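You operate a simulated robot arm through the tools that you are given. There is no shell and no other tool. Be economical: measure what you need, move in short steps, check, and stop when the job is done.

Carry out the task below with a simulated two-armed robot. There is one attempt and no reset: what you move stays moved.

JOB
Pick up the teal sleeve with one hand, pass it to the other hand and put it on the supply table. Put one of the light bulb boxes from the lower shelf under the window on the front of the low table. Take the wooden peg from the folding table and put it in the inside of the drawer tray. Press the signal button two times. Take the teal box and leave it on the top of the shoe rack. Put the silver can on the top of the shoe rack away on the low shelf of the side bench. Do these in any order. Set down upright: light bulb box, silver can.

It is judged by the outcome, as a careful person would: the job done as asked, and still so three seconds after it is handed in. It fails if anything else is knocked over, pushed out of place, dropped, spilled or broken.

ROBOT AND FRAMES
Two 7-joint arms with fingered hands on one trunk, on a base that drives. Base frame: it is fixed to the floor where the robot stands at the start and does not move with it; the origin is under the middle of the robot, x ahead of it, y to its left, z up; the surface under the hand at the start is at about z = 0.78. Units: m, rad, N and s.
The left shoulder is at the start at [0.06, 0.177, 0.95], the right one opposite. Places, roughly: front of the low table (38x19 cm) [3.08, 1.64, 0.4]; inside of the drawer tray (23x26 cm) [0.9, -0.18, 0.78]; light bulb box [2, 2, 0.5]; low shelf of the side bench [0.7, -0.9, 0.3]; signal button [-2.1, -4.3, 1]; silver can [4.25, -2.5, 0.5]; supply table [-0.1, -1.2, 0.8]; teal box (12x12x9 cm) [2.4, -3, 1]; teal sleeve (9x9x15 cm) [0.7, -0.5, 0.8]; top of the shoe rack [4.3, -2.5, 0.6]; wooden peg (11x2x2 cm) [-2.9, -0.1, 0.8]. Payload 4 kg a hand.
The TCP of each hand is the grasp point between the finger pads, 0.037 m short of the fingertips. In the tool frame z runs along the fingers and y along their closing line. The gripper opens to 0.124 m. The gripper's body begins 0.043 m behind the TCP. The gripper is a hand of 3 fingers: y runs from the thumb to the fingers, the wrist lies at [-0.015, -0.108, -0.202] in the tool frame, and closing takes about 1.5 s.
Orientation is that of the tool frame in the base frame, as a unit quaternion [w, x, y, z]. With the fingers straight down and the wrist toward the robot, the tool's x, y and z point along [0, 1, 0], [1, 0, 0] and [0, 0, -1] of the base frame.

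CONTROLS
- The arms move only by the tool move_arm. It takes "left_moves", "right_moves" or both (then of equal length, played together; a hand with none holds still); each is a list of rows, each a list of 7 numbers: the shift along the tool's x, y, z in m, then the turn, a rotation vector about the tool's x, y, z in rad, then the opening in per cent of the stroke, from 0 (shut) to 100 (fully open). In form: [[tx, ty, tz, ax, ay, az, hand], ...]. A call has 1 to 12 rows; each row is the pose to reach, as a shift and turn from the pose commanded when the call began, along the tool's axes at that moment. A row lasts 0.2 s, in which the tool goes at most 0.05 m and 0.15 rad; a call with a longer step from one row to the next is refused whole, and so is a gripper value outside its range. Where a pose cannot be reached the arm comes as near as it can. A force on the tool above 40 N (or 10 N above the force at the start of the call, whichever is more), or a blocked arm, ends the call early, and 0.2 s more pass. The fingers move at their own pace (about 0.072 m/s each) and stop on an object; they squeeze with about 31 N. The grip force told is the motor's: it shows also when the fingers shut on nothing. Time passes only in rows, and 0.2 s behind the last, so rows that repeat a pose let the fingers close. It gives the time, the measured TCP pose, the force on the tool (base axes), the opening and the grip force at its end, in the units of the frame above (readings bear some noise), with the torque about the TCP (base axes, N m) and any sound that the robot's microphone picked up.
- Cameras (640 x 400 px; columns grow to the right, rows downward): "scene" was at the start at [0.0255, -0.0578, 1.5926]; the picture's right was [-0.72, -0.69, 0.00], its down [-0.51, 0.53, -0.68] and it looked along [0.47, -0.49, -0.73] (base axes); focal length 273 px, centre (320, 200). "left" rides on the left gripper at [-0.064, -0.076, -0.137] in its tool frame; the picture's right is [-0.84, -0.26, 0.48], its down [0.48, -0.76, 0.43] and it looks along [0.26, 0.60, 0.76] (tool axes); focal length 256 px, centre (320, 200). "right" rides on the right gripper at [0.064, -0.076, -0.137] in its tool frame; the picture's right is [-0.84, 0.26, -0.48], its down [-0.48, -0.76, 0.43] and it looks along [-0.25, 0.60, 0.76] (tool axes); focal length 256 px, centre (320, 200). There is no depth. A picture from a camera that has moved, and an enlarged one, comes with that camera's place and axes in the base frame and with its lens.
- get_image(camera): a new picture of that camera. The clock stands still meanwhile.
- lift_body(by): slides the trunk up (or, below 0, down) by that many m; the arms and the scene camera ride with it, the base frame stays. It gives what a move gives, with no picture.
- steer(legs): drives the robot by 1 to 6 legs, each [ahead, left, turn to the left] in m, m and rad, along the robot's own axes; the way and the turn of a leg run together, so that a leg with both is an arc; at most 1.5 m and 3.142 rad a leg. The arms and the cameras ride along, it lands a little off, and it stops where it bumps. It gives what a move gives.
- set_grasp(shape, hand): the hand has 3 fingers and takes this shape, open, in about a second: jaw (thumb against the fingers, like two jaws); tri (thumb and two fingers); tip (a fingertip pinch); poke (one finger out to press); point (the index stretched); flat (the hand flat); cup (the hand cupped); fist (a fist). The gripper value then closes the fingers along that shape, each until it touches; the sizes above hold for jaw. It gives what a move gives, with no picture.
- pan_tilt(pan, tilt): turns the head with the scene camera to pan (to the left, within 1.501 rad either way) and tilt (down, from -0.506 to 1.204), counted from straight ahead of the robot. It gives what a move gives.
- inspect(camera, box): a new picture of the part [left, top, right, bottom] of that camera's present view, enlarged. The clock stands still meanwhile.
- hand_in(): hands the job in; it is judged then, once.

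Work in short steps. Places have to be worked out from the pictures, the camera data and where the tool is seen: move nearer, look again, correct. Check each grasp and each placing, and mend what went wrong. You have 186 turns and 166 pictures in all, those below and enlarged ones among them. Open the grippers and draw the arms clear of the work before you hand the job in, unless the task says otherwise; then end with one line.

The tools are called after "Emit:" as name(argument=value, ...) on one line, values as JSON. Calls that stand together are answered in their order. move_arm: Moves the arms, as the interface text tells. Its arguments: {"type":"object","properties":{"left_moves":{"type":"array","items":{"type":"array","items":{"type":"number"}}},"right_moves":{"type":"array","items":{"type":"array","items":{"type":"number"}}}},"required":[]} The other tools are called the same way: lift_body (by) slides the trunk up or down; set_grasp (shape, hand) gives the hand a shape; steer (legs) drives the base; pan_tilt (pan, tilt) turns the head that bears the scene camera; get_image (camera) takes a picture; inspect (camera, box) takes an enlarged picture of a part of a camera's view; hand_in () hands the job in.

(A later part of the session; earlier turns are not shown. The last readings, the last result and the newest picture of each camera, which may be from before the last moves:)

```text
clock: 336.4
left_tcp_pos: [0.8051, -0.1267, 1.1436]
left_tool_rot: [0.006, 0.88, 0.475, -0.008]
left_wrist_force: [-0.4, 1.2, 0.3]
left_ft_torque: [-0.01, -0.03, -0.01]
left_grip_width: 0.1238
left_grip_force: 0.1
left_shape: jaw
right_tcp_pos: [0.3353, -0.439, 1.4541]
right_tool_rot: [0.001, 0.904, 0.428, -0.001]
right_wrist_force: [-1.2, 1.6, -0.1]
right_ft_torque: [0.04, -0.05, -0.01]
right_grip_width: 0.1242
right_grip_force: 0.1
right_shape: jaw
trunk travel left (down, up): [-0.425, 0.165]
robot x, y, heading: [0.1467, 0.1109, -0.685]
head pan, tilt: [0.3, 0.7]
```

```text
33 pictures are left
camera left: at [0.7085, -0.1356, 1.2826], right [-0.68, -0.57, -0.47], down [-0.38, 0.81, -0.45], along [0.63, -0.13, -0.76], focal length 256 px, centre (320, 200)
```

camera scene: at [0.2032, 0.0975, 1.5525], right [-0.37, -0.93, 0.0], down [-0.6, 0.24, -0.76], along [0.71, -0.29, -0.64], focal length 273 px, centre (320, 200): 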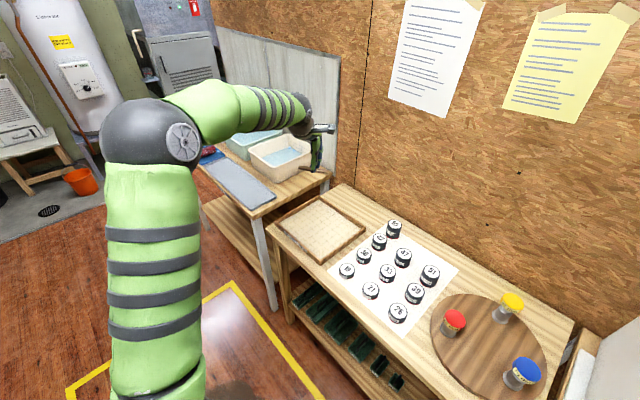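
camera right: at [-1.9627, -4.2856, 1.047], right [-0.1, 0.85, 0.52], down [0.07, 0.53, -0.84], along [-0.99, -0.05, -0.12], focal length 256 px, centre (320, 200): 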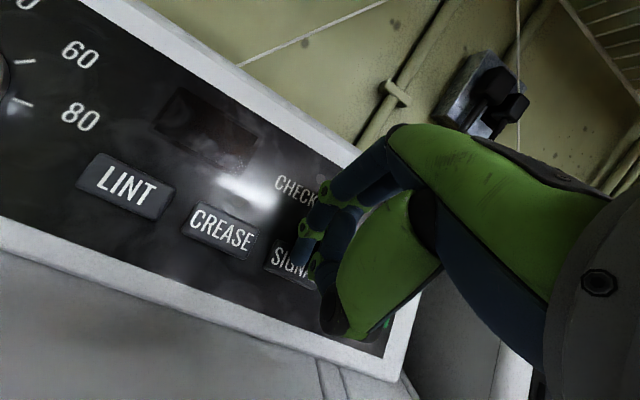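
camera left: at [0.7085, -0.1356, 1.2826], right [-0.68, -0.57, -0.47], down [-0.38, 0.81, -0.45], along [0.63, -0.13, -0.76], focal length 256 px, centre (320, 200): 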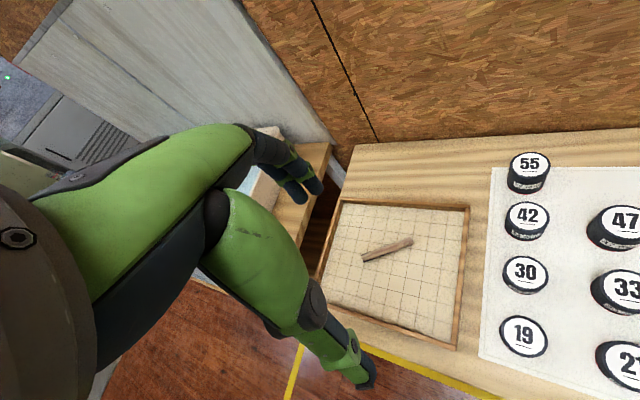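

The peg lies inside the tray. Last is the light bulb box: I turn toward the window side and drive down the aisle to see the lower shelf.

Emit:
steer(legs=[[0, 0, 1.035], [0.236, 0.499, 0], [1.008, -0.155, 0]])

Emit:
pan_tilt(pan=0.6, tilt=0.5)

Emit:
get_image(camera="scene")

```text
clock: 344.1
left_tcp_pos: [1.0669, 1.1414, 1.1433]
left_tool_rot: [0.008, 0.536, 0.844, -0.005]
left_wrist_force: [0.5, 0.4, -0.2]
left_ft_torque: [0.03, 0.05, 0.0]
left_grip_width: 0.124
left_grip_force: 0.0
left_shape: jaw
right_tcp_pos: [1.0865, 0.5752, 1.4514]
right_tool_rot: [-0.001, 0.581, 0.814, 0.0]
right_wrist_force: [1.0, 0.1, 0.0]
right_ft_torque: [0.01, 0.04, 0.04]
right_grip_width: 0.1238
right_grip_force: 0.0
right_shape: jaw
trunk travel left (down, up): [-0.425, 0.165]
robot x, y, heading: [0.5187, 0.7064, 0.332]
head pan, tilt: [0.3, 0.7]
stopped in leg 3: the robot was blocked; the commanded pose is now the measured one
```

```text
clock: 344.9
left_tcp_pos: [1.0639, 1.1413, 1.1463]
left_tool_rot: [0.009, 0.536, 0.844, -0.005]
left_wrist_force: [0.6, 0.6, 0.5]
left_ft_torque: [0.01, -0.02, -0.01]
left_grip_width: 0.1238
left_grip_force: 0.0
left_shape: jaw
right_tcp_pos: [1.0828, 0.5756, 1.4547]
right_tool_rot: [0.0, 0.581, 0.814, 0.001]
right_wrist_force: [0.3, 0.8, 0.1]
right_ft_torque: [-0.01, -0.03, 0.01]
right_grip_width: 0.1243
right_grip_force: 0.1
right_shape: jaw
trunk travel left (down, up): [-0.425, 0.165]
robot x, y, heading: [0.5121, 0.7064, 0.332]
head pan, tilt: [0.6, 0.499]
```

```text
32 pictures are left
camera scene: at [0.5419, 0.7692, 1.5701], right [0.8, -0.6, 0.0], down [-0.29, -0.38, -0.88], along [0.52, 0.7, -0.48], focal length 273 px, centre (320, 200)
```

scene: 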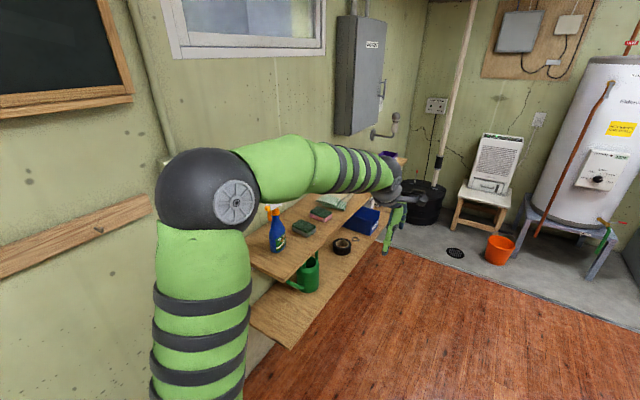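

The mop bucket on the left is too near. I step right, then continue ahead along the aisle.

Emit:
steer(legs=[[0, -0.17, 0], [1.1, 0, 0]])

Emit:
pan_tilt(pan=1.1, tilt=0.6)

Emit:
get_image(camera="scene")

```text
clock: 351.7
left_tcp_pos: [2.1628, 1.3462, 1.1458]
left_tool_rot: [0.009, 0.535, 0.845, -0.005]
left_wrist_force: [-0.2, -0.9, 0.0]
left_ft_torque: [0.04, 0.0, -0.02]
left_grip_width: 0.1237
left_grip_force: 0.2
left_shape: jaw
right_tcp_pos: [2.1834, 0.7805, 1.4543]
right_tool_rot: [0.0, 0.579, 0.815, 0.001]
right_wrist_force: [-0.3, 0.6, 0.2]
right_ft_torque: [-0.01, 0.01, 0.01]
right_grip_width: 0.1243
right_grip_force: 0.2
right_shape: jaw
trunk travel left (down, up): [-0.425, 0.165]
robot x, y, heading: [1.6179, 0.9077, 0.335]
head pan, tilt: [0.6, 0.499]
```

```text
clock: 352.6
left_tcp_pos: [2.1634, 1.3463, 1.1449]
left_tool_rot: [0.009, 0.535, 0.845, -0.005]
left_wrist_force: [-0.8, 0.7, 0.4]
left_ft_torque: [0.0, 0.0, 0.01]
left_grip_width: 0.1237
left_grip_force: 0.1
left_shape: jaw
right_tcp_pos: [2.1839, 0.7812, 1.4542]
right_tool_rot: [0.0, 0.58, 0.815, 0.001]
right_wrist_force: [0.4, -0.1, -0.4]
right_ft_torque: [-0.03, 0.02, -0.02]
right_grip_width: 0.1239
right_grip_force: 0.0
right_shape: jaw
trunk travel left (down, up): [-0.425, 0.165]
robot x, y, heading: [1.6119, 0.9099, 0.333]
head pan, tilt: [1.1, 0.6]
```

```text
31 pictures are left
camera scene: at [1.599, 0.9858, 1.5611], right [0.99, -0.14, 0.0], down [-0.08, -0.56, -0.83], along [0.11, 0.82, -0.56], focal length 273 px, centre (320, 200)
```

scene: 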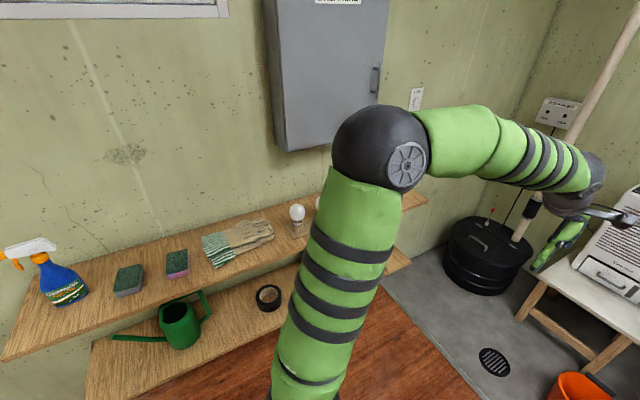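

The bulb boxes are hidden behind the arm. I turn to face the shelves.

Emit:
steer(legs=[[0, 0, 1.5]])

Emit:
pan_tilt(pan=-0.5, tilt=0.7)

Emit:
get_image(camera="scene")

```text
clock: 356.7
left_tcp_pos: [1.2218, 1.4892, 1.1456]
left_tool_rot: [0.01, -0.18, 0.984, 0.003]
left_wrist_force: [0.1, -0.6, -0.2]
left_ft_torque: [0.0, -0.04, 0.01]
left_grip_width: 0.1241
left_grip_force: 0.0
left_shape: jaw
right_tcp_pos: [1.788, 1.4647, 1.4553]
right_tool_rot: [0.0, -0.128, 0.992, 0.001]
right_wrist_force: [-0.3, -0.6, 0.3]
right_ft_torque: [0.03, -0.02, -0.03]
right_grip_width: 0.124
right_grip_force: 0.1
right_shape: jaw
trunk travel left (down, up): [-0.425, 0.165]
robot x, y, heading: [1.615, 0.9098, 1.825]
head pan, tilt: [1.1, 0.6]
```

```text
clock: 358.3
left_tcp_pos: [1.2229, 1.489, 1.1442]
left_tool_rot: [0.011, -0.181, 0.984, 0.003]
left_wrist_force: [0.2, 0.2, 0.2]
left_ft_torque: [0.0, 0.01, -0.02]
left_grip_width: 0.1238
left_grip_force: 0.0
left_shape: jaw
right_tcp_pos: [1.7869, 1.4639, 1.4554]
right_tool_rot: [0.0, -0.128, 0.992, 0.0]
right_wrist_force: [0.4, -0.1, 0.0]
right_ft_torque: [0.01, 0.01, 0.01]
right_grip_width: 0.124
right_grip_force: 0.0
right_shape: jaw
trunk travel left (down, up): [-0.425, 0.165]
robot x, y, heading: [1.6167, 0.908, 1.827]
head pan, tilt: [-0.499, 0.7]
```

```text
30 pictures are left
camera scene: at [1.6431, 0.9617, 1.5524], right [0.97, -0.24, 0.0], down [-0.15, -0.63, -0.76], along [0.18, 0.74, -0.64], focal length 273 px, centre (320, 200)
```

scene: 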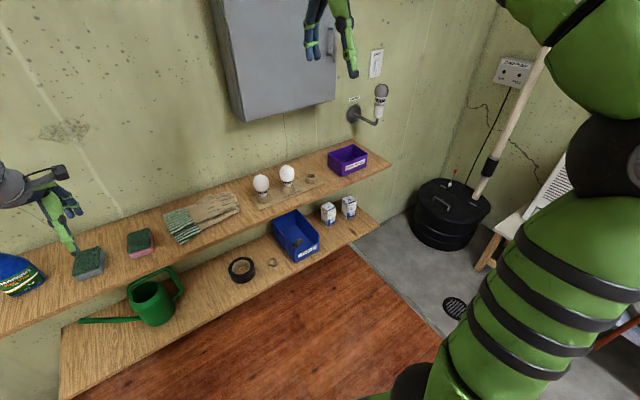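

Two small light-bulb boxes stand on the lower shelf near (1.95, 2.02) and (2.09, 2.04). I zoom in.

Emit:
inspect(camera="scene", box=[260, 140, 400, 260])

```text
3.33 times, centred on (330, 200) of scene
camera zoom: at [1.6431, 0.9617, 1.5524], right [0.97, -0.24, 0.0], down [-0.15, -0.63, -0.76], along [0.18, 0.74, -0.64], focal length 910 px, centre (287, 200)
```

zoom: 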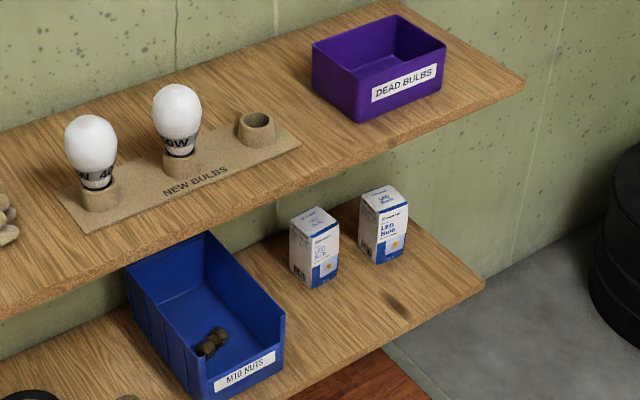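

I choose the right-hand LED box at about (2.09, 2.07). I'll grip it front to back, hand pitched 20° to fit under the upper shelf. First I drive to a stand-off, tuck the right hand inward, and lower the trunk.

Emit:
steer(legs=[[0, 0, -0.097], [-0.053, -0.749, 0]])

Emit:
lift_body(by=-0.37)

Emit:
move_arm(left_moves=[[-0.02, -0.02, 0.03, 0, 0, 0, 80], [-0.04, -0.03, 0.06, -0.1, 0, 0.05, 80], [-0.06, -0.04, 0.09, -0.2, 0, 0.1, 80], [-0.08, -0.05, 0.12, -0.28, 0, 0.12, 80], [-0.09, -0.05, 0.15, -0.35, 0, 0.12, 80], [-0.1, -0.05, 0.18, -0.35, 0, 0.12, 80], [-0.1, -0.05, 0.2, -0.35, 0, 0.12, 80]], right_moves=[[0.02, 0, 0, 0, 0, 0, 100], [0.04, 0, 0, 0, 0, 0, 100], [0.06, 0, 0, 0, 0, 0, 100], [0.08, 0, 0, 0, 0, 0, 100], [0.1, 0, 0, 0, 0, 0, 100], [0.12, 0, 0, 0, 0, 0, 100], [0.12, 0, 0, 0, 0, 0, 100]])

Emit:
pan_tilt(pan=0.2, tilt=0.55)

Emit:
get_image(camera="scene")

Emit:
get_image(camera="left")

```text
clock: 362.9
left_tcp_pos: [2.0301, 1.5935, 1.1448]
left_tool_rot: [0.009, -0.135, 0.991, 0.002]
left_wrist_force: [0.6, 0.2, -0.6]
left_ft_torque: [0.01, 0.01, 0.02]
left_grip_width: 0.1238
left_grip_force: 0.1
left_shape: jaw
right_tcp_pos: [2.5916, 1.5166, 1.4544]
right_tool_rot: [0.0, -0.082, 0.997, 0.0]
right_wrist_force: [0.2, -0.1, -0.6]
right_ft_torque: [0.0, -0.02, 0.01]
right_grip_width: 0.1238
right_grip_force: 0.0
right_shape: jaw
trunk travel left (down, up): [-0.425, 0.165]
robot x, y, heading: [2.3688, 0.9745, 1.727]
head pan, tilt: [-0.499, 0.7]
```

```text
clock: 366.5
left_tcp_pos: [2.0308, 1.5919, 0.7742]
left_tool_rot: [0.011, -0.135, 0.991, 0.002]
left_wrist_force: [0.6, 0.1, 0.1]
left_ft_torque: [-0.02, 0.02, -0.02]
left_grip_width: 0.1241
left_grip_force: 0.1
left_shape: jaw
right_tcp_pos: [2.5914, 1.5152, 1.0846]
right_tool_rot: [0.0, -0.082, 0.997, 0.001]
right_wrist_force: [0.1, -0.1, 0.3]
right_ft_torque: [-0.02, -0.01, -0.02]
right_grip_width: 0.1239
right_grip_force: 0.2
right_shape: jaw
trunk travel left (down, up): [-0.055, 0.535]
robot x, y, heading: [2.3702, 0.9786, 1.733]
head pan, tilt: [-0.499, 0.7]
```

```text
clock: 368.1
left_tcp_pos: [2.1445, 1.5729, 0.5774]
left_tool_rot: [-0.014, -0.075, 0.981, 0.176]
left_wrist_force: [-0.6, 0.1, 0.1]
left_ft_torque: [-0.02, 0.0, 0.01]
left_grip_width: 0.0994
left_grip_force: 0.1
left_shape: jaw
right_tcp_pos: [2.4741, 1.4973, 1.0839]
right_tool_rot: [0.0, -0.082, 0.997, 0.0]
right_wrist_force: [0.0, -0.7, 0.2]
right_ft_torque: [0.0, 0.01, -0.03]
right_grip_width: 0.1243
right_grip_force: 0.2
right_shape: jaw
trunk travel left (down, up): [-0.055, 0.535]
robot x, y, heading: [2.365, 0.9742, 1.737]
head pan, tilt: [-0.499, 0.7]
```

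```text
clock: 369.2
left_tcp_pos: [2.1443, 1.5727, 0.5784]
left_tool_rot: [-0.013, -0.075, 0.981, 0.176]
left_wrist_force: [0.4, 0.1, -0.4]
left_ft_torque: [-0.01, 0.02, 0.01]
left_grip_width: 0.0994
left_grip_force: 0.2
left_shape: jaw
right_tcp_pos: [2.4746, 1.4965, 1.084]
right_tool_rot: [0.001, -0.082, 0.997, 0.001]
right_wrist_force: [0.4, 0.5, 0.2]
right_ft_torque: [0.0, 0.01, -0.01]
right_grip_width: 0.1241
right_grip_force: 0.0
right_shape: jaw
trunk travel left (down, up): [-0.055, 0.535]
robot x, y, heading: [2.3722, 0.98, 1.734]
head pan, tilt: [0.201, 0.55]
```

```text
28 pictures are left
camera scene: at [2.3417, 1.0324, 1.1956], right [0.93, 0.36, 0.0], down [0.19, -0.49, -0.85], along [-0.3, 0.8, -0.52], focal length 273 px, centre (320, 200)
```

scene: 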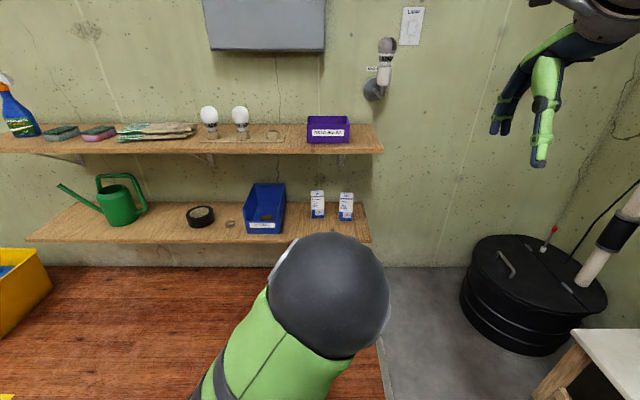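

```text
27 pictures are left
camera left: at [2.226, 1.4656, 0.6793], right [0.84, 0.05, -0.54], down [-0.39, -0.63, -0.67], along [-0.38, 0.78, -0.51], focal length 256 px, centre (320, 200)
```

left: 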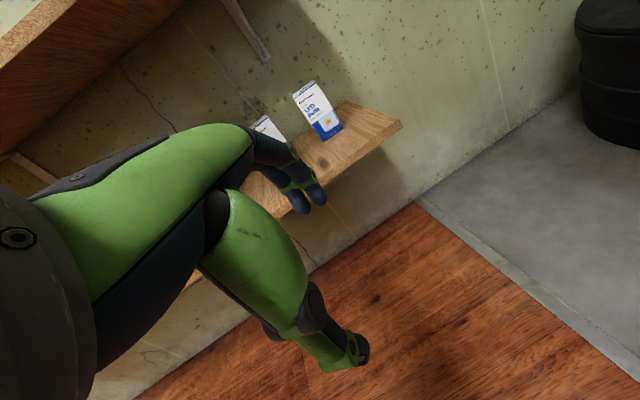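

I zoom in on the boxes from both cameras to localise the right-hand one.

Emit:
inspect(camera="scene", box=[290, 170, 390, 250])

Emit:
inspect(camera="left", box=[230, 60, 410, 210])

```text
5.00 times, centred on (340, 210) of scene
camera zoom: at [2.3417, 1.0324, 1.1956], right [0.93, 0.36, 0.0], down [0.19, -0.49, -0.85], along [-0.3, 0.8, -0.52], focal length 1365 px, centre (220, 150)
```

zoom: 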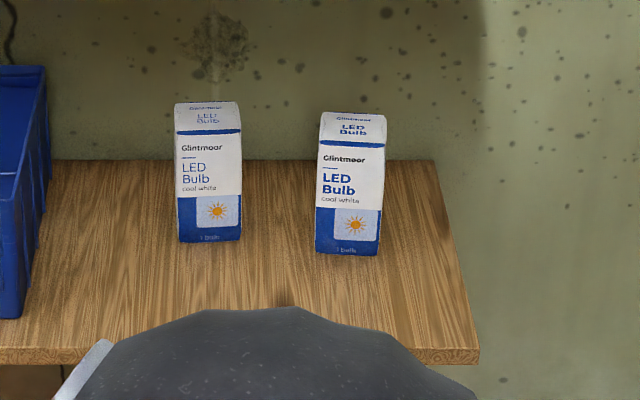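

```text
2.67 times, centred on (320, 135) of left
camera zoom: at [2.226, 1.4656, 0.6793], right [0.84, 0.05, -0.54], down [-0.39, -0.63, -0.67], along [-0.38, 0.78, -0.51], focal length 683 px, centre (320, 373)
```

zoom: 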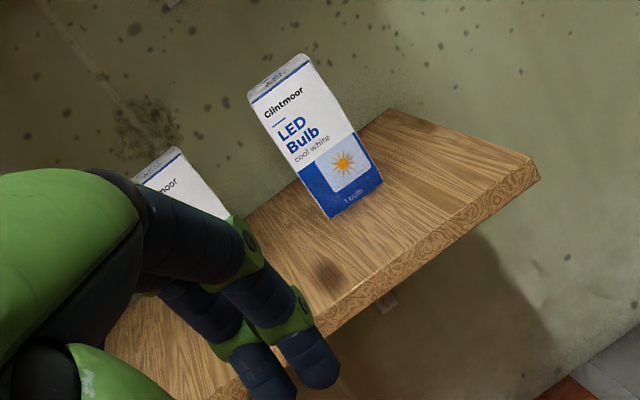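

Box: front-bottom centre (2.086, 2.044), shelf z 0.453, top z≈0.568, faces normal to heading 106°. I fix the yaw, raise slightly, and drive in 0.35 m.

Emit:
move_arm(left_moves=[[0, 0.005, -0.012, 0, 0.02, -0.06, 80], [0, 0.009, -0.0254, 0, 0.0445, -0.122, 80], [0, 0.009, -0.0254, 0, 0.0445, -0.122, 80]])

Emit:
steer(legs=[[0.35, 0, 0]])

Emit:
get_image(camera="left")

Emit:
get_image(camera="scene")

```text
clock: 370.0
left_tcp_pos: [2.1448, 1.5717, 0.6027]
left_tool_rot: [-0.025, -0.139, 0.975, 0.173]
left_wrist_force: [0.4, 0.5, 1.0]
left_ft_torque: [-0.02, 0.0, 0.0]
left_grip_width: 0.0996
left_grip_force: 0.1
left_shape: jaw
right_tcp_pos: [2.474, 1.4973, 1.0842]
right_tool_rot: [0.0, -0.082, 0.997, 0.001]
right_wrist_force: [-0.1, 0.9, -0.1]
right_ft_torque: [0.0, -0.01, -0.02]
right_grip_width: 0.1239
right_grip_force: 0.1
right_shape: jaw
trunk travel left (down, up): [-0.055, 0.535]
robot x, y, heading: [2.3695, 0.9785, 1.73]
head pan, tilt: [0.201, 0.55]
```

```text
clock: 372.3
left_tcp_pos: [2.0827, 1.918, 0.6026]
left_tool_rot: [-0.025, -0.14, 0.974, 0.175]
left_wrist_force: [0.3, 0.4, -0.6]
left_ft_torque: [0.01, -0.03, 0.01]
left_grip_width: 0.0993
left_grip_force: 0.1
left_shape: jaw
right_tcp_pos: [2.413, 1.8447, 1.0848]
right_tool_rot: [0.0, -0.085, 0.996, 0.0]
right_wrist_force: [0.2, 0.1, -0.9]
right_ft_torque: [-0.03, 0.03, 0.0]
right_grip_width: 0.1241
right_grip_force: 0.1
right_shape: jaw
trunk travel left (down, up): [-0.055, 0.535]
robot x, y, heading: [2.3112, 1.3246, 1.742]
head pan, tilt: [0.201, 0.55]
```

```text
24 pictures are left
camera left: at [2.1785, 1.823, 0.706], right [0.82, 0.17, -0.54], down [-0.3, -0.68, -0.67], along [-0.48, 0.72, -0.51], focal length 256 px, centre (320, 200)
```

left: 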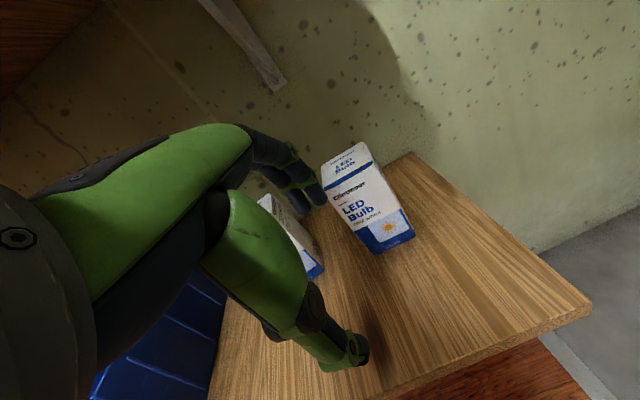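

```text
23 pictures are left
camera scene: at [2.2829, 1.3795, 1.1956], right [0.93, 0.36, 0.0], down [0.19, -0.49, -0.85], along [-0.31, 0.8, -0.52], focal length 273 px, centre (320, 200)
```

scene: 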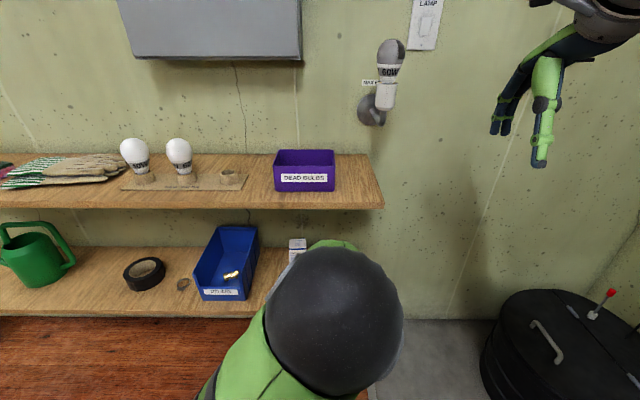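

The box is confirmed, centred at about (2.077, 2.068). I move right 3.6 cm and forward 14.5 cm above its top.

Emit:
move_arm(left_moves=[[-0.018, 0.003, -0.008, 0, 0, 0, 80], [-0.0365, 0.003, -0.008, 0, 0, 0, 80], [-0.0365, 0.037, 0.0045, 0, 0, 0, 80], [-0.0365, 0.072, 0.017, 0, 0, 0, 80], [-0.0365, 0.106, 0.03, 0, 0, 0, 80], [-0.0365, 0.14, 0.042, 0, 0, 0, 80], [-0.0365, 0.14, 0.042, 0, 0, 0, 80]])

Emit:
get_image(camera="left")

```text
clock: 373.9
left_tcp_pos: [2.0774, 2.0697, 0.6136]
left_tool_rot: [-0.025, -0.14, 0.975, 0.173]
left_wrist_force: [-1.2, -0.7, -0.2]
left_ft_torque: [-0.01, -0.01, 0.01]
left_grip_width: 0.0995
left_grip_force: 0.0
left_shape: jaw
right_tcp_pos: [2.4141, 1.8455, 1.0837]
right_tool_rot: [-0.001, -0.086, 0.996, 0.0]
right_wrist_force: [-0.6, -0.1, -0.4]
right_ft_torque: [0.02, 0.01, 0.03]
right_grip_width: 0.1241
right_grip_force: 0.0
right_shape: jaw
trunk travel left (down, up): [-0.055, 0.535]
robot x, y, heading: [2.3098, 1.3264, 1.74]
head pan, tilt: [0.201, 0.55]
```

```text
22 pictures are left
camera left: at [2.1725, 1.9747, 0.7144], right [0.82, 0.17, -0.54], down [-0.3, -0.68, -0.67], along [-0.48, 0.72, -0.51], focal length 256 px, centre (320, 200)
```

left: 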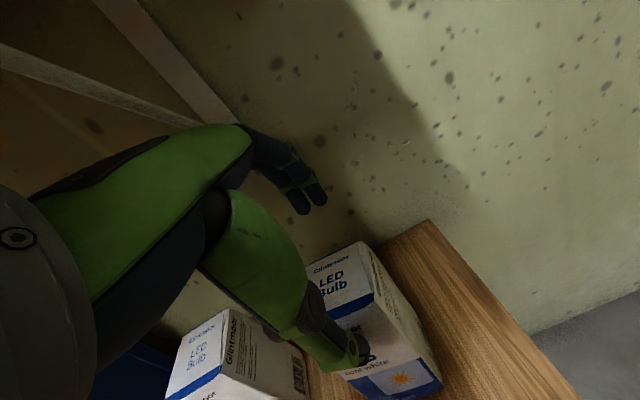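

The thumb is in front of the box and the fingers behind. I open fully, descend 6.8 cm and close.

Emit:
move_arm(left_moves=[[0, 0, 0, 0, 0, 0, 100], [0, 0, 0, 0, 0, 0, 100], [0, -0.008, 0.0216, 0, 0, 0, 100], [0, -0.016, 0.0432, 0, 0, 0, 100], [0, -0.0233, 0.064, 0, 0, 0, 100], [0, -0.0233, 0.064, 0, 0, 0, 100], [0, -0.0233, 0.064, 0, 0, 0, 0], [0, -0.0233, 0.064, 0, 0, 0, 0], [0, -0.0233, 0.064, 0, 0, 0, 0], [0, -0.0233, 0.064, 0, 0, 0, 0], [0, -0.0233, 0.064, 0, 0, 0, 0]])

Emit:
get_image(camera="left")

```text
clock: 376.3
left_tcp_pos: [2.0753, 2.0695, 0.5449]
left_tool_rot: [-0.025, -0.141, 0.974, 0.174]
left_wrist_force: [0.0, -0.8, 0.2]
left_ft_torque: [0.0, 0.0, 0.01]
left_grip_width: 0.0785
left_grip_force: 31.0
left_shape: jaw
right_tcp_pos: [2.4135, 1.8448, 1.0844]
right_tool_rot: [0.0, -0.085, 0.996, 0.001]
right_wrist_force: [0.8, 0.8, -0.5]
right_ft_torque: [0.0, 0.02, -0.03]
right_grip_width: 0.1239
right_grip_force: 0.1
right_shape: jaw
trunk travel left (down, up): [-0.055, 0.535]
robot x, y, heading: [2.3064, 1.3261, 1.736]
head pan, tilt: [0.201, 0.55]
```

```text
21 pictures are left
camera left: at [2.1719, 1.9744, 0.6469], right [0.82, 0.17, -0.54], down [-0.3, -0.68, -0.67], along [-0.48, 0.72, -0.51], focal length 256 px, centre (320, 200)
```

left: 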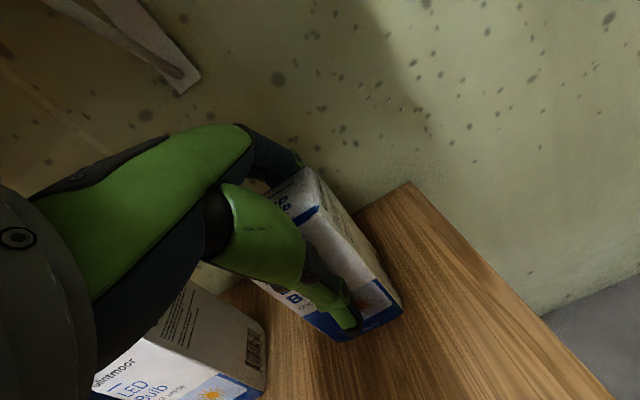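

Gripped. I lift 3.5 cm and check it hangs square.

Emit:
move_arm(left_moves=[[0, 0.006, -0.0165, 0, 0, 0, 0], [0, 0.012, -0.033, 0, 0, 0, 0], [0, 0.012, -0.033, 0, 0, 0, 0]])

Emit:
get_image(camera="left")

```text
clock: 377.1
left_tcp_pos: [2.0778, 2.0699, 0.579]
left_tool_rot: [-0.025, -0.141, 0.975, 0.173]
left_wrist_force: [-0.1, -0.5, -1.0]
left_ft_torque: [-0.03, 0.03, 0.01]
left_grip_width: 0.0783
left_grip_force: 30.8
left_shape: jaw
right_tcp_pos: [2.4131, 1.8443, 1.0835]
right_tool_rot: [-0.001, -0.085, 0.996, 0.0]
right_wrist_force: [-0.2, -0.1, 0.0]
right_ft_torque: [0.03, -0.01, 0.0]
right_grip_width: 0.124
right_grip_force: 0.1
right_shape: jaw
trunk travel left (down, up): [-0.055, 0.535]
robot x, y, heading: [2.31, 1.3257, 1.747]
head pan, tilt: [0.201, 0.55]
```

```text
20 pictures are left
camera left: at [2.1723, 1.9741, 0.6815], right [0.82, 0.17, -0.54], down [-0.3, -0.68, -0.67], along [-0.48, 0.72, -0.51], focal length 256 px, centre (320, 200)
```

left: 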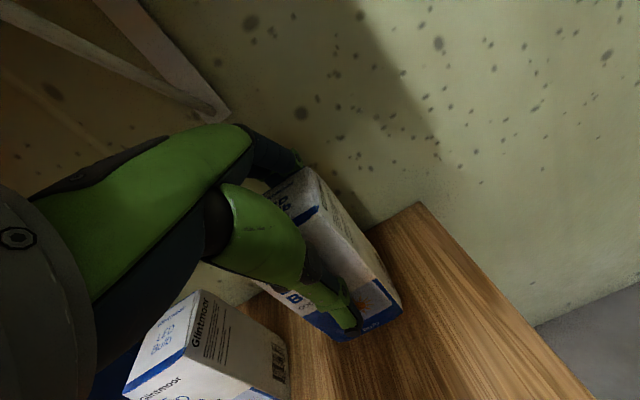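

Holding square. I back out of the shelf, raise the trunk a bit, and turn toward the low table.

Emit:
steer(legs=[[-0.42, 0, 0]])

Emit:
lift_body(by=0.3)

Emit:
steer(legs=[[0, 0, -1.39]])

Emit:
pan_tilt(pan=0.4, tilt=0.6)

Emit:
get_image(camera="scene")

```text
clock: 379.7
left_tcp_pos: [2.1502, 1.65, 0.5802]
left_tool_rot: [-0.026, -0.141, 0.974, 0.173]
left_wrist_force: [0.1, -0.1, -0.7]
left_ft_torque: [-0.04, 0.0, -0.01]
left_grip_width: 0.0785
left_grip_force: 31.1
left_shape: jaw
right_tcp_pos: [2.4852, 1.4242, 1.0838]
right_tool_rot: [0.001, -0.084, 0.996, 0.0]
right_wrist_force: [-0.1, -0.3, 0.0]
right_ft_torque: [0.01, -0.01, 0.01]
right_grip_width: 0.1241
right_grip_force: 0.1
right_shape: jaw
trunk travel left (down, up): [-0.055, 0.535]
robot x, y, heading: [2.3831, 0.9074, 1.736]
head pan, tilt: [0.201, 0.55]
```

```text
clock: 382.7
left_tcp_pos: [2.1503, 1.6497, 0.8788]
left_tool_rot: [-0.025, -0.139, 0.975, 0.174]
left_wrist_force: [-0.3, 0.4, -0.9]
left_ft_torque: [-0.04, 0.0, -0.01]
left_grip_width: 0.0784
left_grip_force: 30.9
left_shape: jaw
right_tcp_pos: [2.4849, 1.4237, 1.3828]
right_tool_rot: [0.0, -0.083, 0.997, 0.0]
right_wrist_force: [-0.6, 0.7, 0.3]
right_ft_torque: [0.01, 0.02, 0.02]
right_grip_width: 0.1241
right_grip_force: 0.0
right_shape: jaw
trunk travel left (down, up): [-0.355, 0.235]
robot x, y, heading: [2.3811, 0.9026, 1.732]
head pan, tilt: [0.201, 0.55]
```

```text
clock: 386.5
left_tcp_pos: [3.0646, 1.2796, 0.8788]
left_tool_rot: [0.09, 0.509, 0.843, 0.15]
left_wrist_force: [-0.1, -0.8, -1.1]
left_ft_torque: [0.02, 0.03, 0.01]
left_grip_width: 0.0784
left_grip_force: 30.8
left_shape: jaw
right_tcp_pos: [2.9092, 0.9049, 1.3843]
right_tool_rot: [0.001, 0.568, 0.823, 0.001]
right_wrist_force: [-0.3, 0.4, 0.8]
right_ft_torque: [0.01, -0.01, 0.02]
right_grip_width: 0.124
right_grip_force: 0.1
right_shape: jaw
trunk travel left (down, up): [-0.355, 0.235]
robot x, y, heading: [2.3827, 0.9064, 0.36]
head pan, tilt: [0.201, 0.55]
```

```text
clock: 387.2
left_tcp_pos: [3.0653, 1.2814, 0.8807]
left_tool_rot: [0.09, 0.508, 0.843, 0.151]
left_wrist_force: [-0.1, -0.2, -0.4]
left_ft_torque: [-0.02, 0.02, -0.03]
left_grip_width: 0.0785
left_grip_force: 30.7
left_shape: jaw
right_tcp_pos: [2.9098, 0.9058, 1.3835]
right_tool_rot: [0.001, 0.567, 0.824, 0.001]
right_wrist_force: [-0.1, 0.9, -0.2]
right_ft_torque: [0.01, 0.02, 0.0]
right_grip_width: 0.1238
right_grip_force: 0.0
right_shape: jaw
trunk travel left (down, up): [-0.355, 0.235]
robot x, y, heading: [2.3818, 0.9012, 0.366]
head pan, tilt: [0.4, 0.6]
```

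```text
19 pictures are left
camera scene: at [2.4167, 0.956, 1.4911], right [0.69, -0.72, 0.0], down [-0.41, -0.39, -0.83], along [0.6, 0.57, -0.56], focal length 273 px, centre (320, 200)
```

scene: 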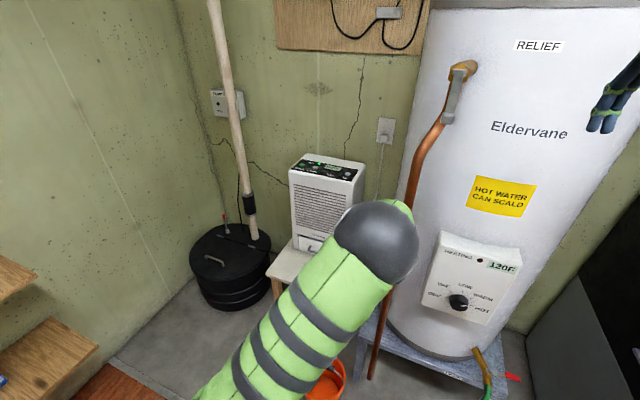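

The arm hides the table. I look with the left-hand camera.

Emit:
get_image(camera="left")

```text
18 pictures are left
camera left: at [2.9899, 1.1689, 0.9813], right [0.32, -0.78, -0.54], down [-0.72, 0.17, -0.67], along [0.61, 0.61, -0.51], focal length 256 px, centre (320, 200)
```

left: 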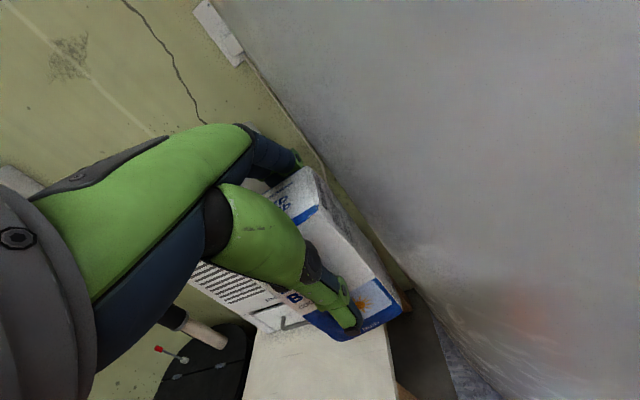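

The free table front is around (3.06, 1.63), z≈0.4, with the dehumidifier behind it. An orange bucket at (2.82, 1.33) must be avoided, so I back off, sidestep left and realign.

Emit:
steer(legs=[[-0.1, 0, 0], [0, 0.506, 0], [0, 0, -0.166]])

Emit:
pan_tilt(pan=0.1, tilt=0.65)

Emit:
get_image(camera="scene")

Emit:
get_image(camera="left")

```text
clock: 388.2
left_tcp_pos: [3.0153, 1.2557, 0.8815]
left_tool_rot: [0.098, 0.508, 0.842, 0.152]
left_wrist_force: [11.4, 2.0, -4.8]
left_ft_torque: [0.16, 0.84, 0.96]
left_grip_width: 0.0787
left_grip_force: 30.7
left_shape: jaw
right_tcp_pos: [2.8528, 0.8807, 1.3856]
right_tool_rot: [0.001, 0.569, 0.823, 0.003]
right_wrist_force: [-0.8, 0.7, -0.9]
right_ft_torque: [0.02, -0.01, 0.0]
right_grip_width: 0.1238
right_grip_force: 0.0
right_shape: jaw
trunk travel left (down, up): [-0.355, 0.235]
robot x, y, heading: [2.3212, 0.8828, 0.362]
head pan, tilt: [0.4, 0.6]
stopped in leg 1: the force on the tool passed its limit at 210 N (the readings are from after the stop); the commanded pose is now the measured one
```

```text
clock: 389.0
left_tcp_pos: [3.0156, 1.2559, 0.8808]
left_tool_rot: [0.098, 0.507, 0.842, 0.153]
left_wrist_force: [14.6, 1.9, -6.9]
left_ft_torque: [0.33, 1.05, 1.26]
left_grip_width: 0.0785
left_grip_force: 31.0
left_shape: jaw
right_tcp_pos: [2.8529, 0.8801, 1.3843]
right_tool_rot: [0.001, 0.568, 0.823, 0.002]
right_wrist_force: [-0.4, 0.2, 0.2]
right_ft_torque: [0.0, 0.0, -0.03]
right_grip_width: 0.1238
right_grip_force: 0.0
right_shape: jaw
trunk travel left (down, up): [-0.355, 0.235]
robot x, y, heading: [2.3243, 0.8851, 0.357]
head pan, tilt: [0.099, 0.649]
```

```text
17 pictures are left
camera scene: at [2.3754, 0.9107, 1.4867], right [0.44, -0.9, 0.0], down [-0.54, -0.27, -0.8], along [0.71, 0.35, -0.61], focal length 273 px, centre (320, 200)
```

scene: 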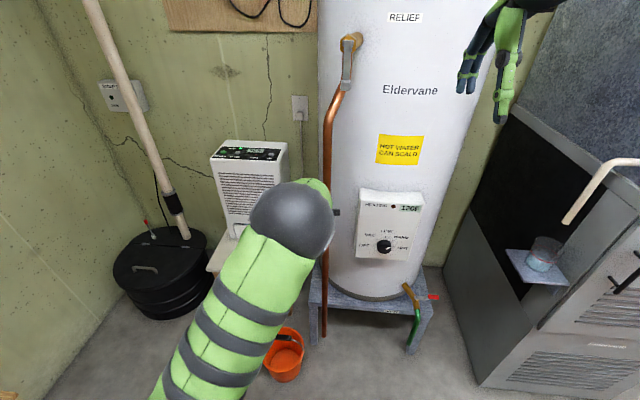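

```text
16 pictures are left
camera left: at [2.9389, 1.1447, 0.9826], right [0.33, -0.78, -0.54], down [-0.71, 0.16, -0.68], along [0.62, 0.61, -0.5], focal length 256 px, centre (320, 200)
```

left: 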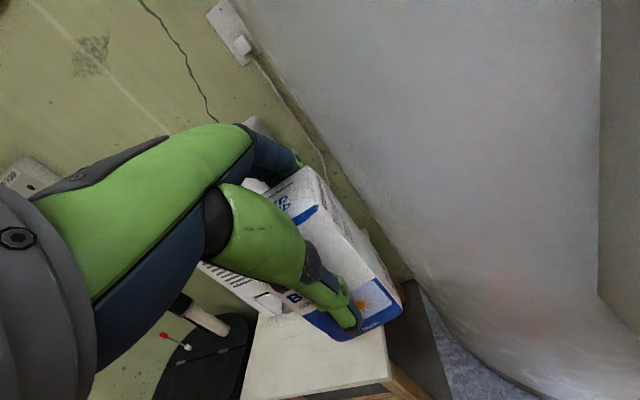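

The hand's camera bracket snagged behind the copper pipe by the water heater while backing, giving a force spike. I relieve by moving slightly forward, then left clear of the pipe.

Emit:
move_arm(left_moves=[[0, 0.019, 0.007, 0, 0, 0, 0], [0.02, 0.024, 0.009, 0, 0, 0, 0], [0.055, 0.024, 0.009, 0, 0, 0, 0], [0.09, 0.024, 0.009, 0, 0, 0, 0], [0.125, 0.02, 0.007, 0, 0, 0, 0], [0.16, 0.015, 0.005, 0, 0, 0, 0], [0.16, 0.015, 0.005, 0, 0, 0, 0]])

Emit:
get_image(camera="scene")

```text
clock: 390.6
left_tcp_pos: [2.9526, 1.4033, 0.8824]
left_tool_rot: [0.097, 0.506, 0.843, 0.154]
left_wrist_force: [0.7, -0.1, -0.5]
left_ft_torque: [0.0, -0.02, 0.02]
left_grip_width: 0.0785
left_grip_force: 31.3
left_shape: jaw
right_tcp_pos: [2.8508, 0.8807, 1.3858]
right_tool_rot: [0.002, 0.569, 0.823, 0.003]
right_wrist_force: [0.1, 0.5, 0.6]
right_ft_torque: [-0.01, -0.02, 0.0]
right_grip_width: 0.124
right_grip_force: 0.0
right_shape: jaw
trunk travel left (down, up): [-0.355, 0.235]
robot x, y, heading: [2.3245, 0.8846, 0.364]
head pan, tilt: [0.099, 0.649]
```

```text
15 pictures are left
camera scene: at [2.3736, 0.9103, 1.4868], right [0.44, -0.9, 0.0], down [-0.54, -0.27, -0.8], along [0.71, 0.35, -0.6], focal length 273 px, centre (320, 200)
```

scene: 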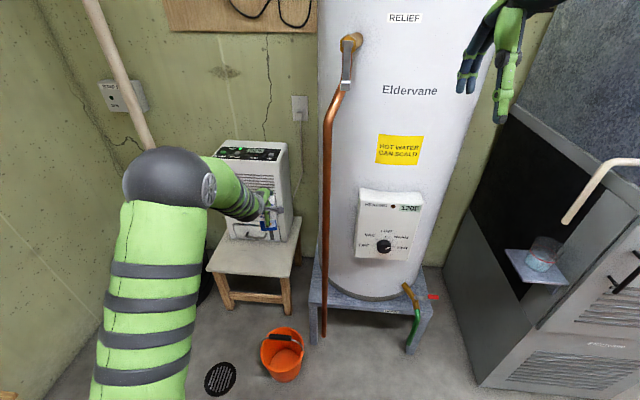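

Free now, the pipe looks intact and the box is still held. Table front edge mid is about (2.975, 1.593), so I target (3.055, 1.623). I back off, bring the arm in to the right, sidestep left and realign.

Emit:
steer(legs=[[-0.25, 0, 0]])

Emit:
move_arm(left_moves=[[-0.04, 0, 0, 0, 0, 0, 0], [-0.08, 0, 0, 0, 0, 0, 0], [-0.12, 0, 0, 0, 0, 0, 0], [-0.16, 0, 0, 0, 0, 0, 0], [-0.19, 0, 0, 0, 0, 0, 0]])

Emit:
steer(legs=[[0.0, 0.515, 0], [0.26, 0, 0], [0, 0, -0.16]])

Emit:
get_image(camera="scene")

```text
clock: 392.4
left_tcp_pos: [2.7173, 1.3186, 0.8833]
left_tool_rot: [0.098, 0.505, 0.843, 0.154]
left_wrist_force: [0.2, -0.4, 0.2]
left_ft_torque: [-0.03, 0.02, 0.01]
left_grip_width: 0.0785
left_grip_force: 31.3
left_shape: jaw
right_tcp_pos: [2.6193, 0.7939, 1.386]
right_tool_rot: [0.001, 0.567, 0.824, 0.003]
right_wrist_force: [-0.2, 0.2, 0.8]
right_ft_torque: [0.0, -0.01, -0.01]
right_grip_width: 0.124
right_grip_force: 0.1
right_shape: jaw
trunk travel left (down, up): [-0.355, 0.235]
robot x, y, heading: [2.0906, 0.7944, 0.365]
head pan, tilt: [0.099, 0.649]
```

```text
clock: 393.6
left_tcp_pos: [2.8084, 1.1503, 0.8806]
left_tool_rot: [0.097, 0.505, 0.844, 0.154]
left_wrist_force: [-0.2, -0.6, -1.0]
left_ft_torque: [0.01, -0.02, -0.03]
left_grip_width: 0.0787
left_grip_force: 31.1
left_shape: jaw
right_tcp_pos: [2.6192, 0.7944, 1.3855]
right_tool_rot: [0.002, 0.567, 0.824, 0.003]
right_wrist_force: [0.2, -0.1, 0.7]
right_ft_torque: [0.0, 0.02, 0.0]
right_grip_width: 0.1241
right_grip_force: 0.0
right_shape: jaw
trunk travel left (down, up): [-0.355, 0.235]
robot x, y, heading: [2.0929, 0.7939, 0.368]
head pan, tilt: [0.099, 0.649]
```

```text
clock: 398.7
left_tcp_pos: [2.9052, 1.6178, 0.8814]
left_tool_rot: [0.108, 0.565, 0.805, 0.146]
left_wrist_force: [0.2, -0.8, -0.1]
left_ft_torque: [-0.02, 0.0, -0.03]
left_grip_width: 0.0785
left_grip_force: 30.8
left_shape: jaw
right_tcp_pos: [2.6656, 1.2921, 1.3861]
right_tool_rot: [0.002, 0.625, 0.781, 0.004]
right_wrist_force: [-0.4, -0.1, -0.2]
right_ft_torque: [0.02, 0.02, -0.05]
right_grip_width: 0.1239
right_grip_force: 0.0
right_shape: jaw
trunk travel left (down, up): [-0.355, 0.235]
robot x, y, heading: [2.1429, 1.3712, 0.219]
head pan, tilt: [0.099, 0.649]
```

```text
14 pictures are left
camera scene: at [2.1974, 1.3889, 1.4868], right [0.31, -0.95, 0.0], down [-0.57, -0.19, -0.8], along [0.76, 0.25, -0.6], focal length 273 px, centre (320, 200)
```

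scene: 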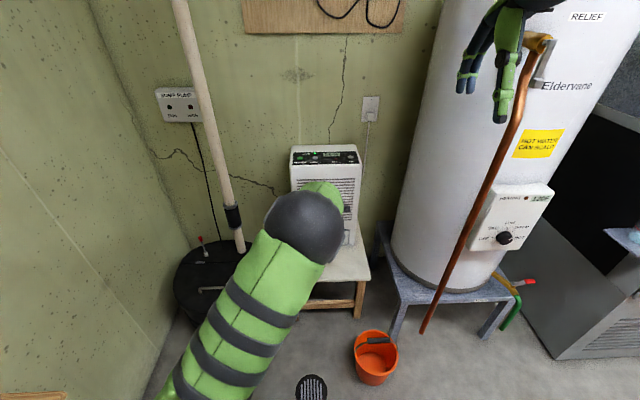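

Aligned. I drive the last 15 cm so the box is over the table front, and check with the hand camera.

Emit:
steer(legs=[[0.1475, -0.028, 0]])

Emit:
lift_body(by=-0.25)

Emit:
get_image(camera="left")

Emit:
get_image(camera="scene")

```text
clock: 400.1
left_tcp_pos: [3.0559, 1.6246, 0.8803]
left_tool_rot: [0.108, 0.565, 0.805, 0.146]
left_wrist_force: [-0.1, -0.3, -0.7]
left_ft_torque: [0.01, 0.02, -0.02]
left_grip_width: 0.0785
left_grip_force: 30.9
left_shape: jaw
right_tcp_pos: [2.8192, 1.2992, 1.3856]
right_tool_rot: [0.001, 0.624, 0.782, 0.002]
right_wrist_force: [0.5, 0.6, 0.0]
right_ft_torque: [-0.02, 0.0, 0.0]
right_grip_width: 0.1242
right_grip_force: 0.0
right_shape: jaw
trunk travel left (down, up): [-0.355, 0.235]
robot x, y, heading: [2.2994, 1.3725, 0.218]
head pan, tilt: [0.099, 0.649]
```

```text
clock: 402.7
left_tcp_pos: [3.0564, 1.6227, 0.6318]
left_tool_rot: [0.107, 0.565, 0.805, 0.147]
left_wrist_force: [0.1, 0.2, -1.4]
left_ft_torque: [-0.02, 0.0, 0.0]
left_grip_width: 0.0783
left_grip_force: 31.2
left_shape: jaw
right_tcp_pos: [2.8177, 1.2976, 1.1363]
right_tool_rot: [0.001, 0.624, 0.781, 0.003]
right_wrist_force: [-0.6, 0.4, -0.1]
right_ft_torque: [0.01, -0.01, -0.02]
right_grip_width: 0.1243
right_grip_force: 0.1
right_shape: jaw
trunk travel left (down, up): [-0.105, 0.485]
robot x, y, heading: [2.2985, 1.3741, 0.218]
head pan, tilt: [0.099, 0.649]
```

```text
13 pictures are left
camera left: at [2.9648, 1.5242, 0.7327], right [0.22, -0.82, -0.53], down [-0.68, 0.26, -0.68], along [0.7, 0.52, -0.5], focal length 256 px, centre (320, 200)
```

left: 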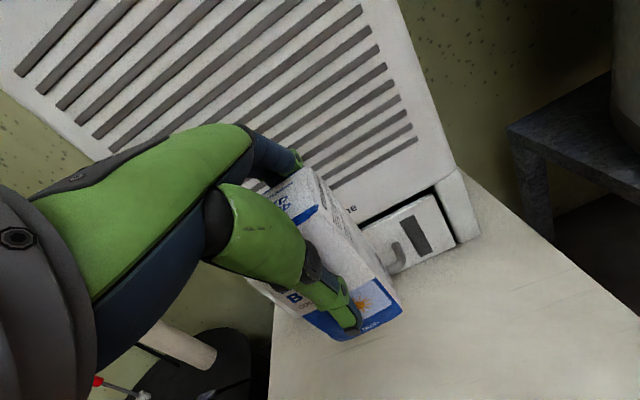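

```text
12 pictures are left
camera scene: at [2.3488, 1.3944, 1.2368], right [0.32, -0.95, 0.0], down [-0.57, -0.19, -0.8], along [0.76, 0.25, -0.6], focal length 273 px, centre (320, 200)
```

scene: 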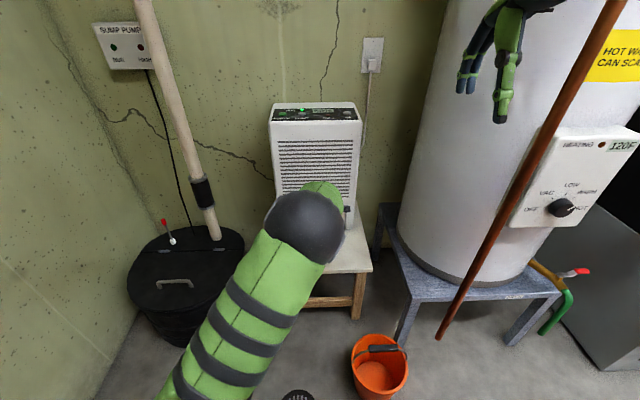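

Over the table front: about 9 cm inside the front edge and 14 cm in front of the dehumidifier. I lower 0.1 with the trunk, then creep.

Emit:
lift_body(by=-0.1)

Emit:
move_arm(left_moves=[[0, -0.0034, 0.0094, 0, 0, 0, 0], [0, -0.0068, 0.0188, 0, 0, 0, 0], [0, -0.0085, 0.0235, 0, 0, 0, 0], [0, -0.0085, 0.0235, 0, 0, 0, 0]])

Emit:
get_image(camera="left")

```text
clock: 404.0
left_tcp_pos: [3.0557, 1.6239, 0.5323]
left_tool_rot: [0.108, 0.565, 0.805, 0.145]
left_wrist_force: [0.3, -0.4, -0.1]
left_ft_torque: [0.01, 0.02, -0.01]
left_grip_width: 0.0784
left_grip_force: 31.1
left_shape: jaw
right_tcp_pos: [2.8166, 1.2989, 1.0352]
right_tool_rot: [0.002, 0.624, 0.781, 0.003]
right_wrist_force: [-0.4, -0.2, 0.5]
right_ft_torque: [-0.04, -0.05, 0.0]
right_grip_width: 0.124
right_grip_force: 0.0
right_shape: jaw
trunk travel left (down, up): [-0.005, 0.585]
robot x, y, heading: [2.2979, 1.3743, 0.224]
head pan, tilt: [0.099, 0.649]
```

```text
clock: 405.0
left_tcp_pos: [3.0572, 1.6242, 0.508]
left_tool_rot: [0.109, 0.564, 0.805, 0.147]
left_wrist_force: [1.2, 0.5, -0.3]
left_ft_torque: [0.01, -0.03, -0.01]
left_grip_width: 0.0784
left_grip_force: 30.9
left_shape: jaw
right_tcp_pos: [2.8163, 1.2985, 1.0351]
right_tool_rot: [0.001, 0.624, 0.781, 0.003]
right_wrist_force: [0.2, -0.1, -0.4]
right_ft_torque: [-0.04, -0.02, -0.03]
right_grip_width: 0.1239
right_grip_force: 0.2
right_shape: jaw
trunk travel left (down, up): [-0.005, 0.585]
robot x, y, heading: [2.2941, 1.374, 0.221]
head pan, tilt: [0.099, 0.649]
```

```text
11 pictures are left
camera left: at [2.9654, 1.5249, 0.6085], right [0.22, -0.82, -0.53], down [-0.68, 0.26, -0.68], along [0.69, 0.52, -0.5], focal length 256 px, centre (320, 200)
```

left: 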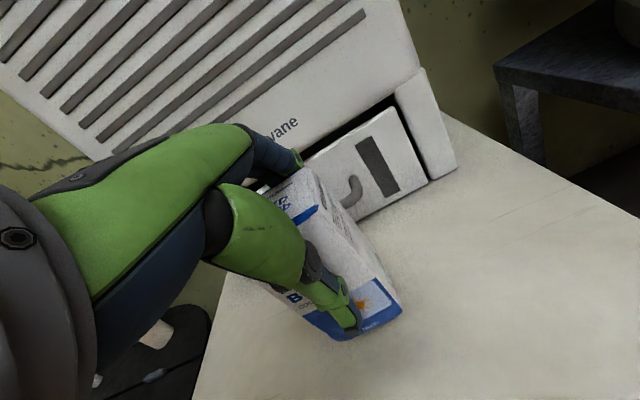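

Still free. I continue creeping down.

Emit:
move_arm(left_moves=[[0, -0.0014, 0.0038, 0, 0, 0, 0], [0, -0.0027, 0.0075, 0, 0, 0, 0], [0, -0.0034, 0.0094, 0, 0, 0, 0], [0, -0.0034, 0.0094, 0, 0, 0, 0]])

Emit:
move_arm(left_moves=[[0, -0.001, 0.0028, 0, 0, 0, 0], [0, -0.0017, 0.0047, 0, 0, 0, 0], [0, -0.0017, 0.0047, 0, 0, 0, 0]])

Emit:
move_arm(left_moves=[[0, -0.001, 0.0028, 0, 0, 0, 0], [0, -0.0017, 0.0047, 0, 0, 0, 0], [0, -0.0017, 0.0047, 0, 0, 0, 0]])

```text
clock: 406.0
left_tcp_pos: [3.0561, 1.6237, 0.4972]
left_tool_rot: [0.107, 0.564, 0.805, 0.146]
left_wrist_force: [0.0, 0.5, -0.3]
left_ft_torque: [-0.01, -0.04, -0.04]
left_grip_width: 0.0787
left_grip_force: 30.8
left_shape: jaw
right_tcp_pos: [2.8174, 1.299, 1.0359]
right_tool_rot: [0.001, 0.624, 0.782, 0.004]
right_wrist_force: [-0.4, 0.4, 0.3]
right_ft_torque: [0.01, -0.01, -0.01]
right_grip_width: 0.124
right_grip_force: 0.0
right_shape: jaw
trunk travel left (down, up): [-0.005, 0.585]
robot x, y, heading: [2.2959, 1.3746, 0.221]
head pan, tilt: [0.099, 0.649]
```

```text
clock: 406.8
left_tcp_pos: [3.0568, 1.6227, 0.4919]
left_tool_rot: [0.107, 0.565, 0.805, 0.146]
left_wrist_force: [0.1, 0.5, -1.5]
left_ft_torque: [0.0, 0.0, 0.01]
left_grip_width: 0.0784
left_grip_force: 30.9
left_shape: jaw
right_tcp_pos: [2.8175, 1.2987, 1.0356]
right_tool_rot: [0.001, 0.623, 0.782, 0.004]
right_wrist_force: [0.6, -0.8, 0.0]
right_ft_torque: [0.01, -0.04, -0.03]
right_grip_width: 0.1239
right_grip_force: 0.1
right_shape: jaw
trunk travel left (down, up): [-0.005, 0.585]
robot x, y, heading: [2.2949, 1.373, 0.221]
head pan, tilt: [0.099, 0.649]
```

```text
clock: 407.6
left_tcp_pos: [3.0579, 1.6232, 0.4863]
left_tool_rot: [0.108, 0.565, 0.805, 0.146]
left_wrist_force: [-0.3, 0.3, -0.7]
left_ft_torque: [-0.01, 0.03, 0.0]
left_grip_width: 0.0787
left_grip_force: 31.0
left_shape: jaw
right_tcp_pos: [2.817, 1.2984, 1.0349]
right_tool_rot: [0.001, 0.624, 0.781, 0.004]
right_wrist_force: [-0.4, -0.1, -0.1]
right_ft_torque: [0.02, -0.01, 0.01]
right_grip_width: 0.1241
right_grip_force: 0.1
right_shape: jaw
trunk travel left (down, up): [-0.005, 0.585]
robot x, y, heading: [2.2922, 1.3736, 0.222]
head pan, tilt: [0.099, 0.649]
```

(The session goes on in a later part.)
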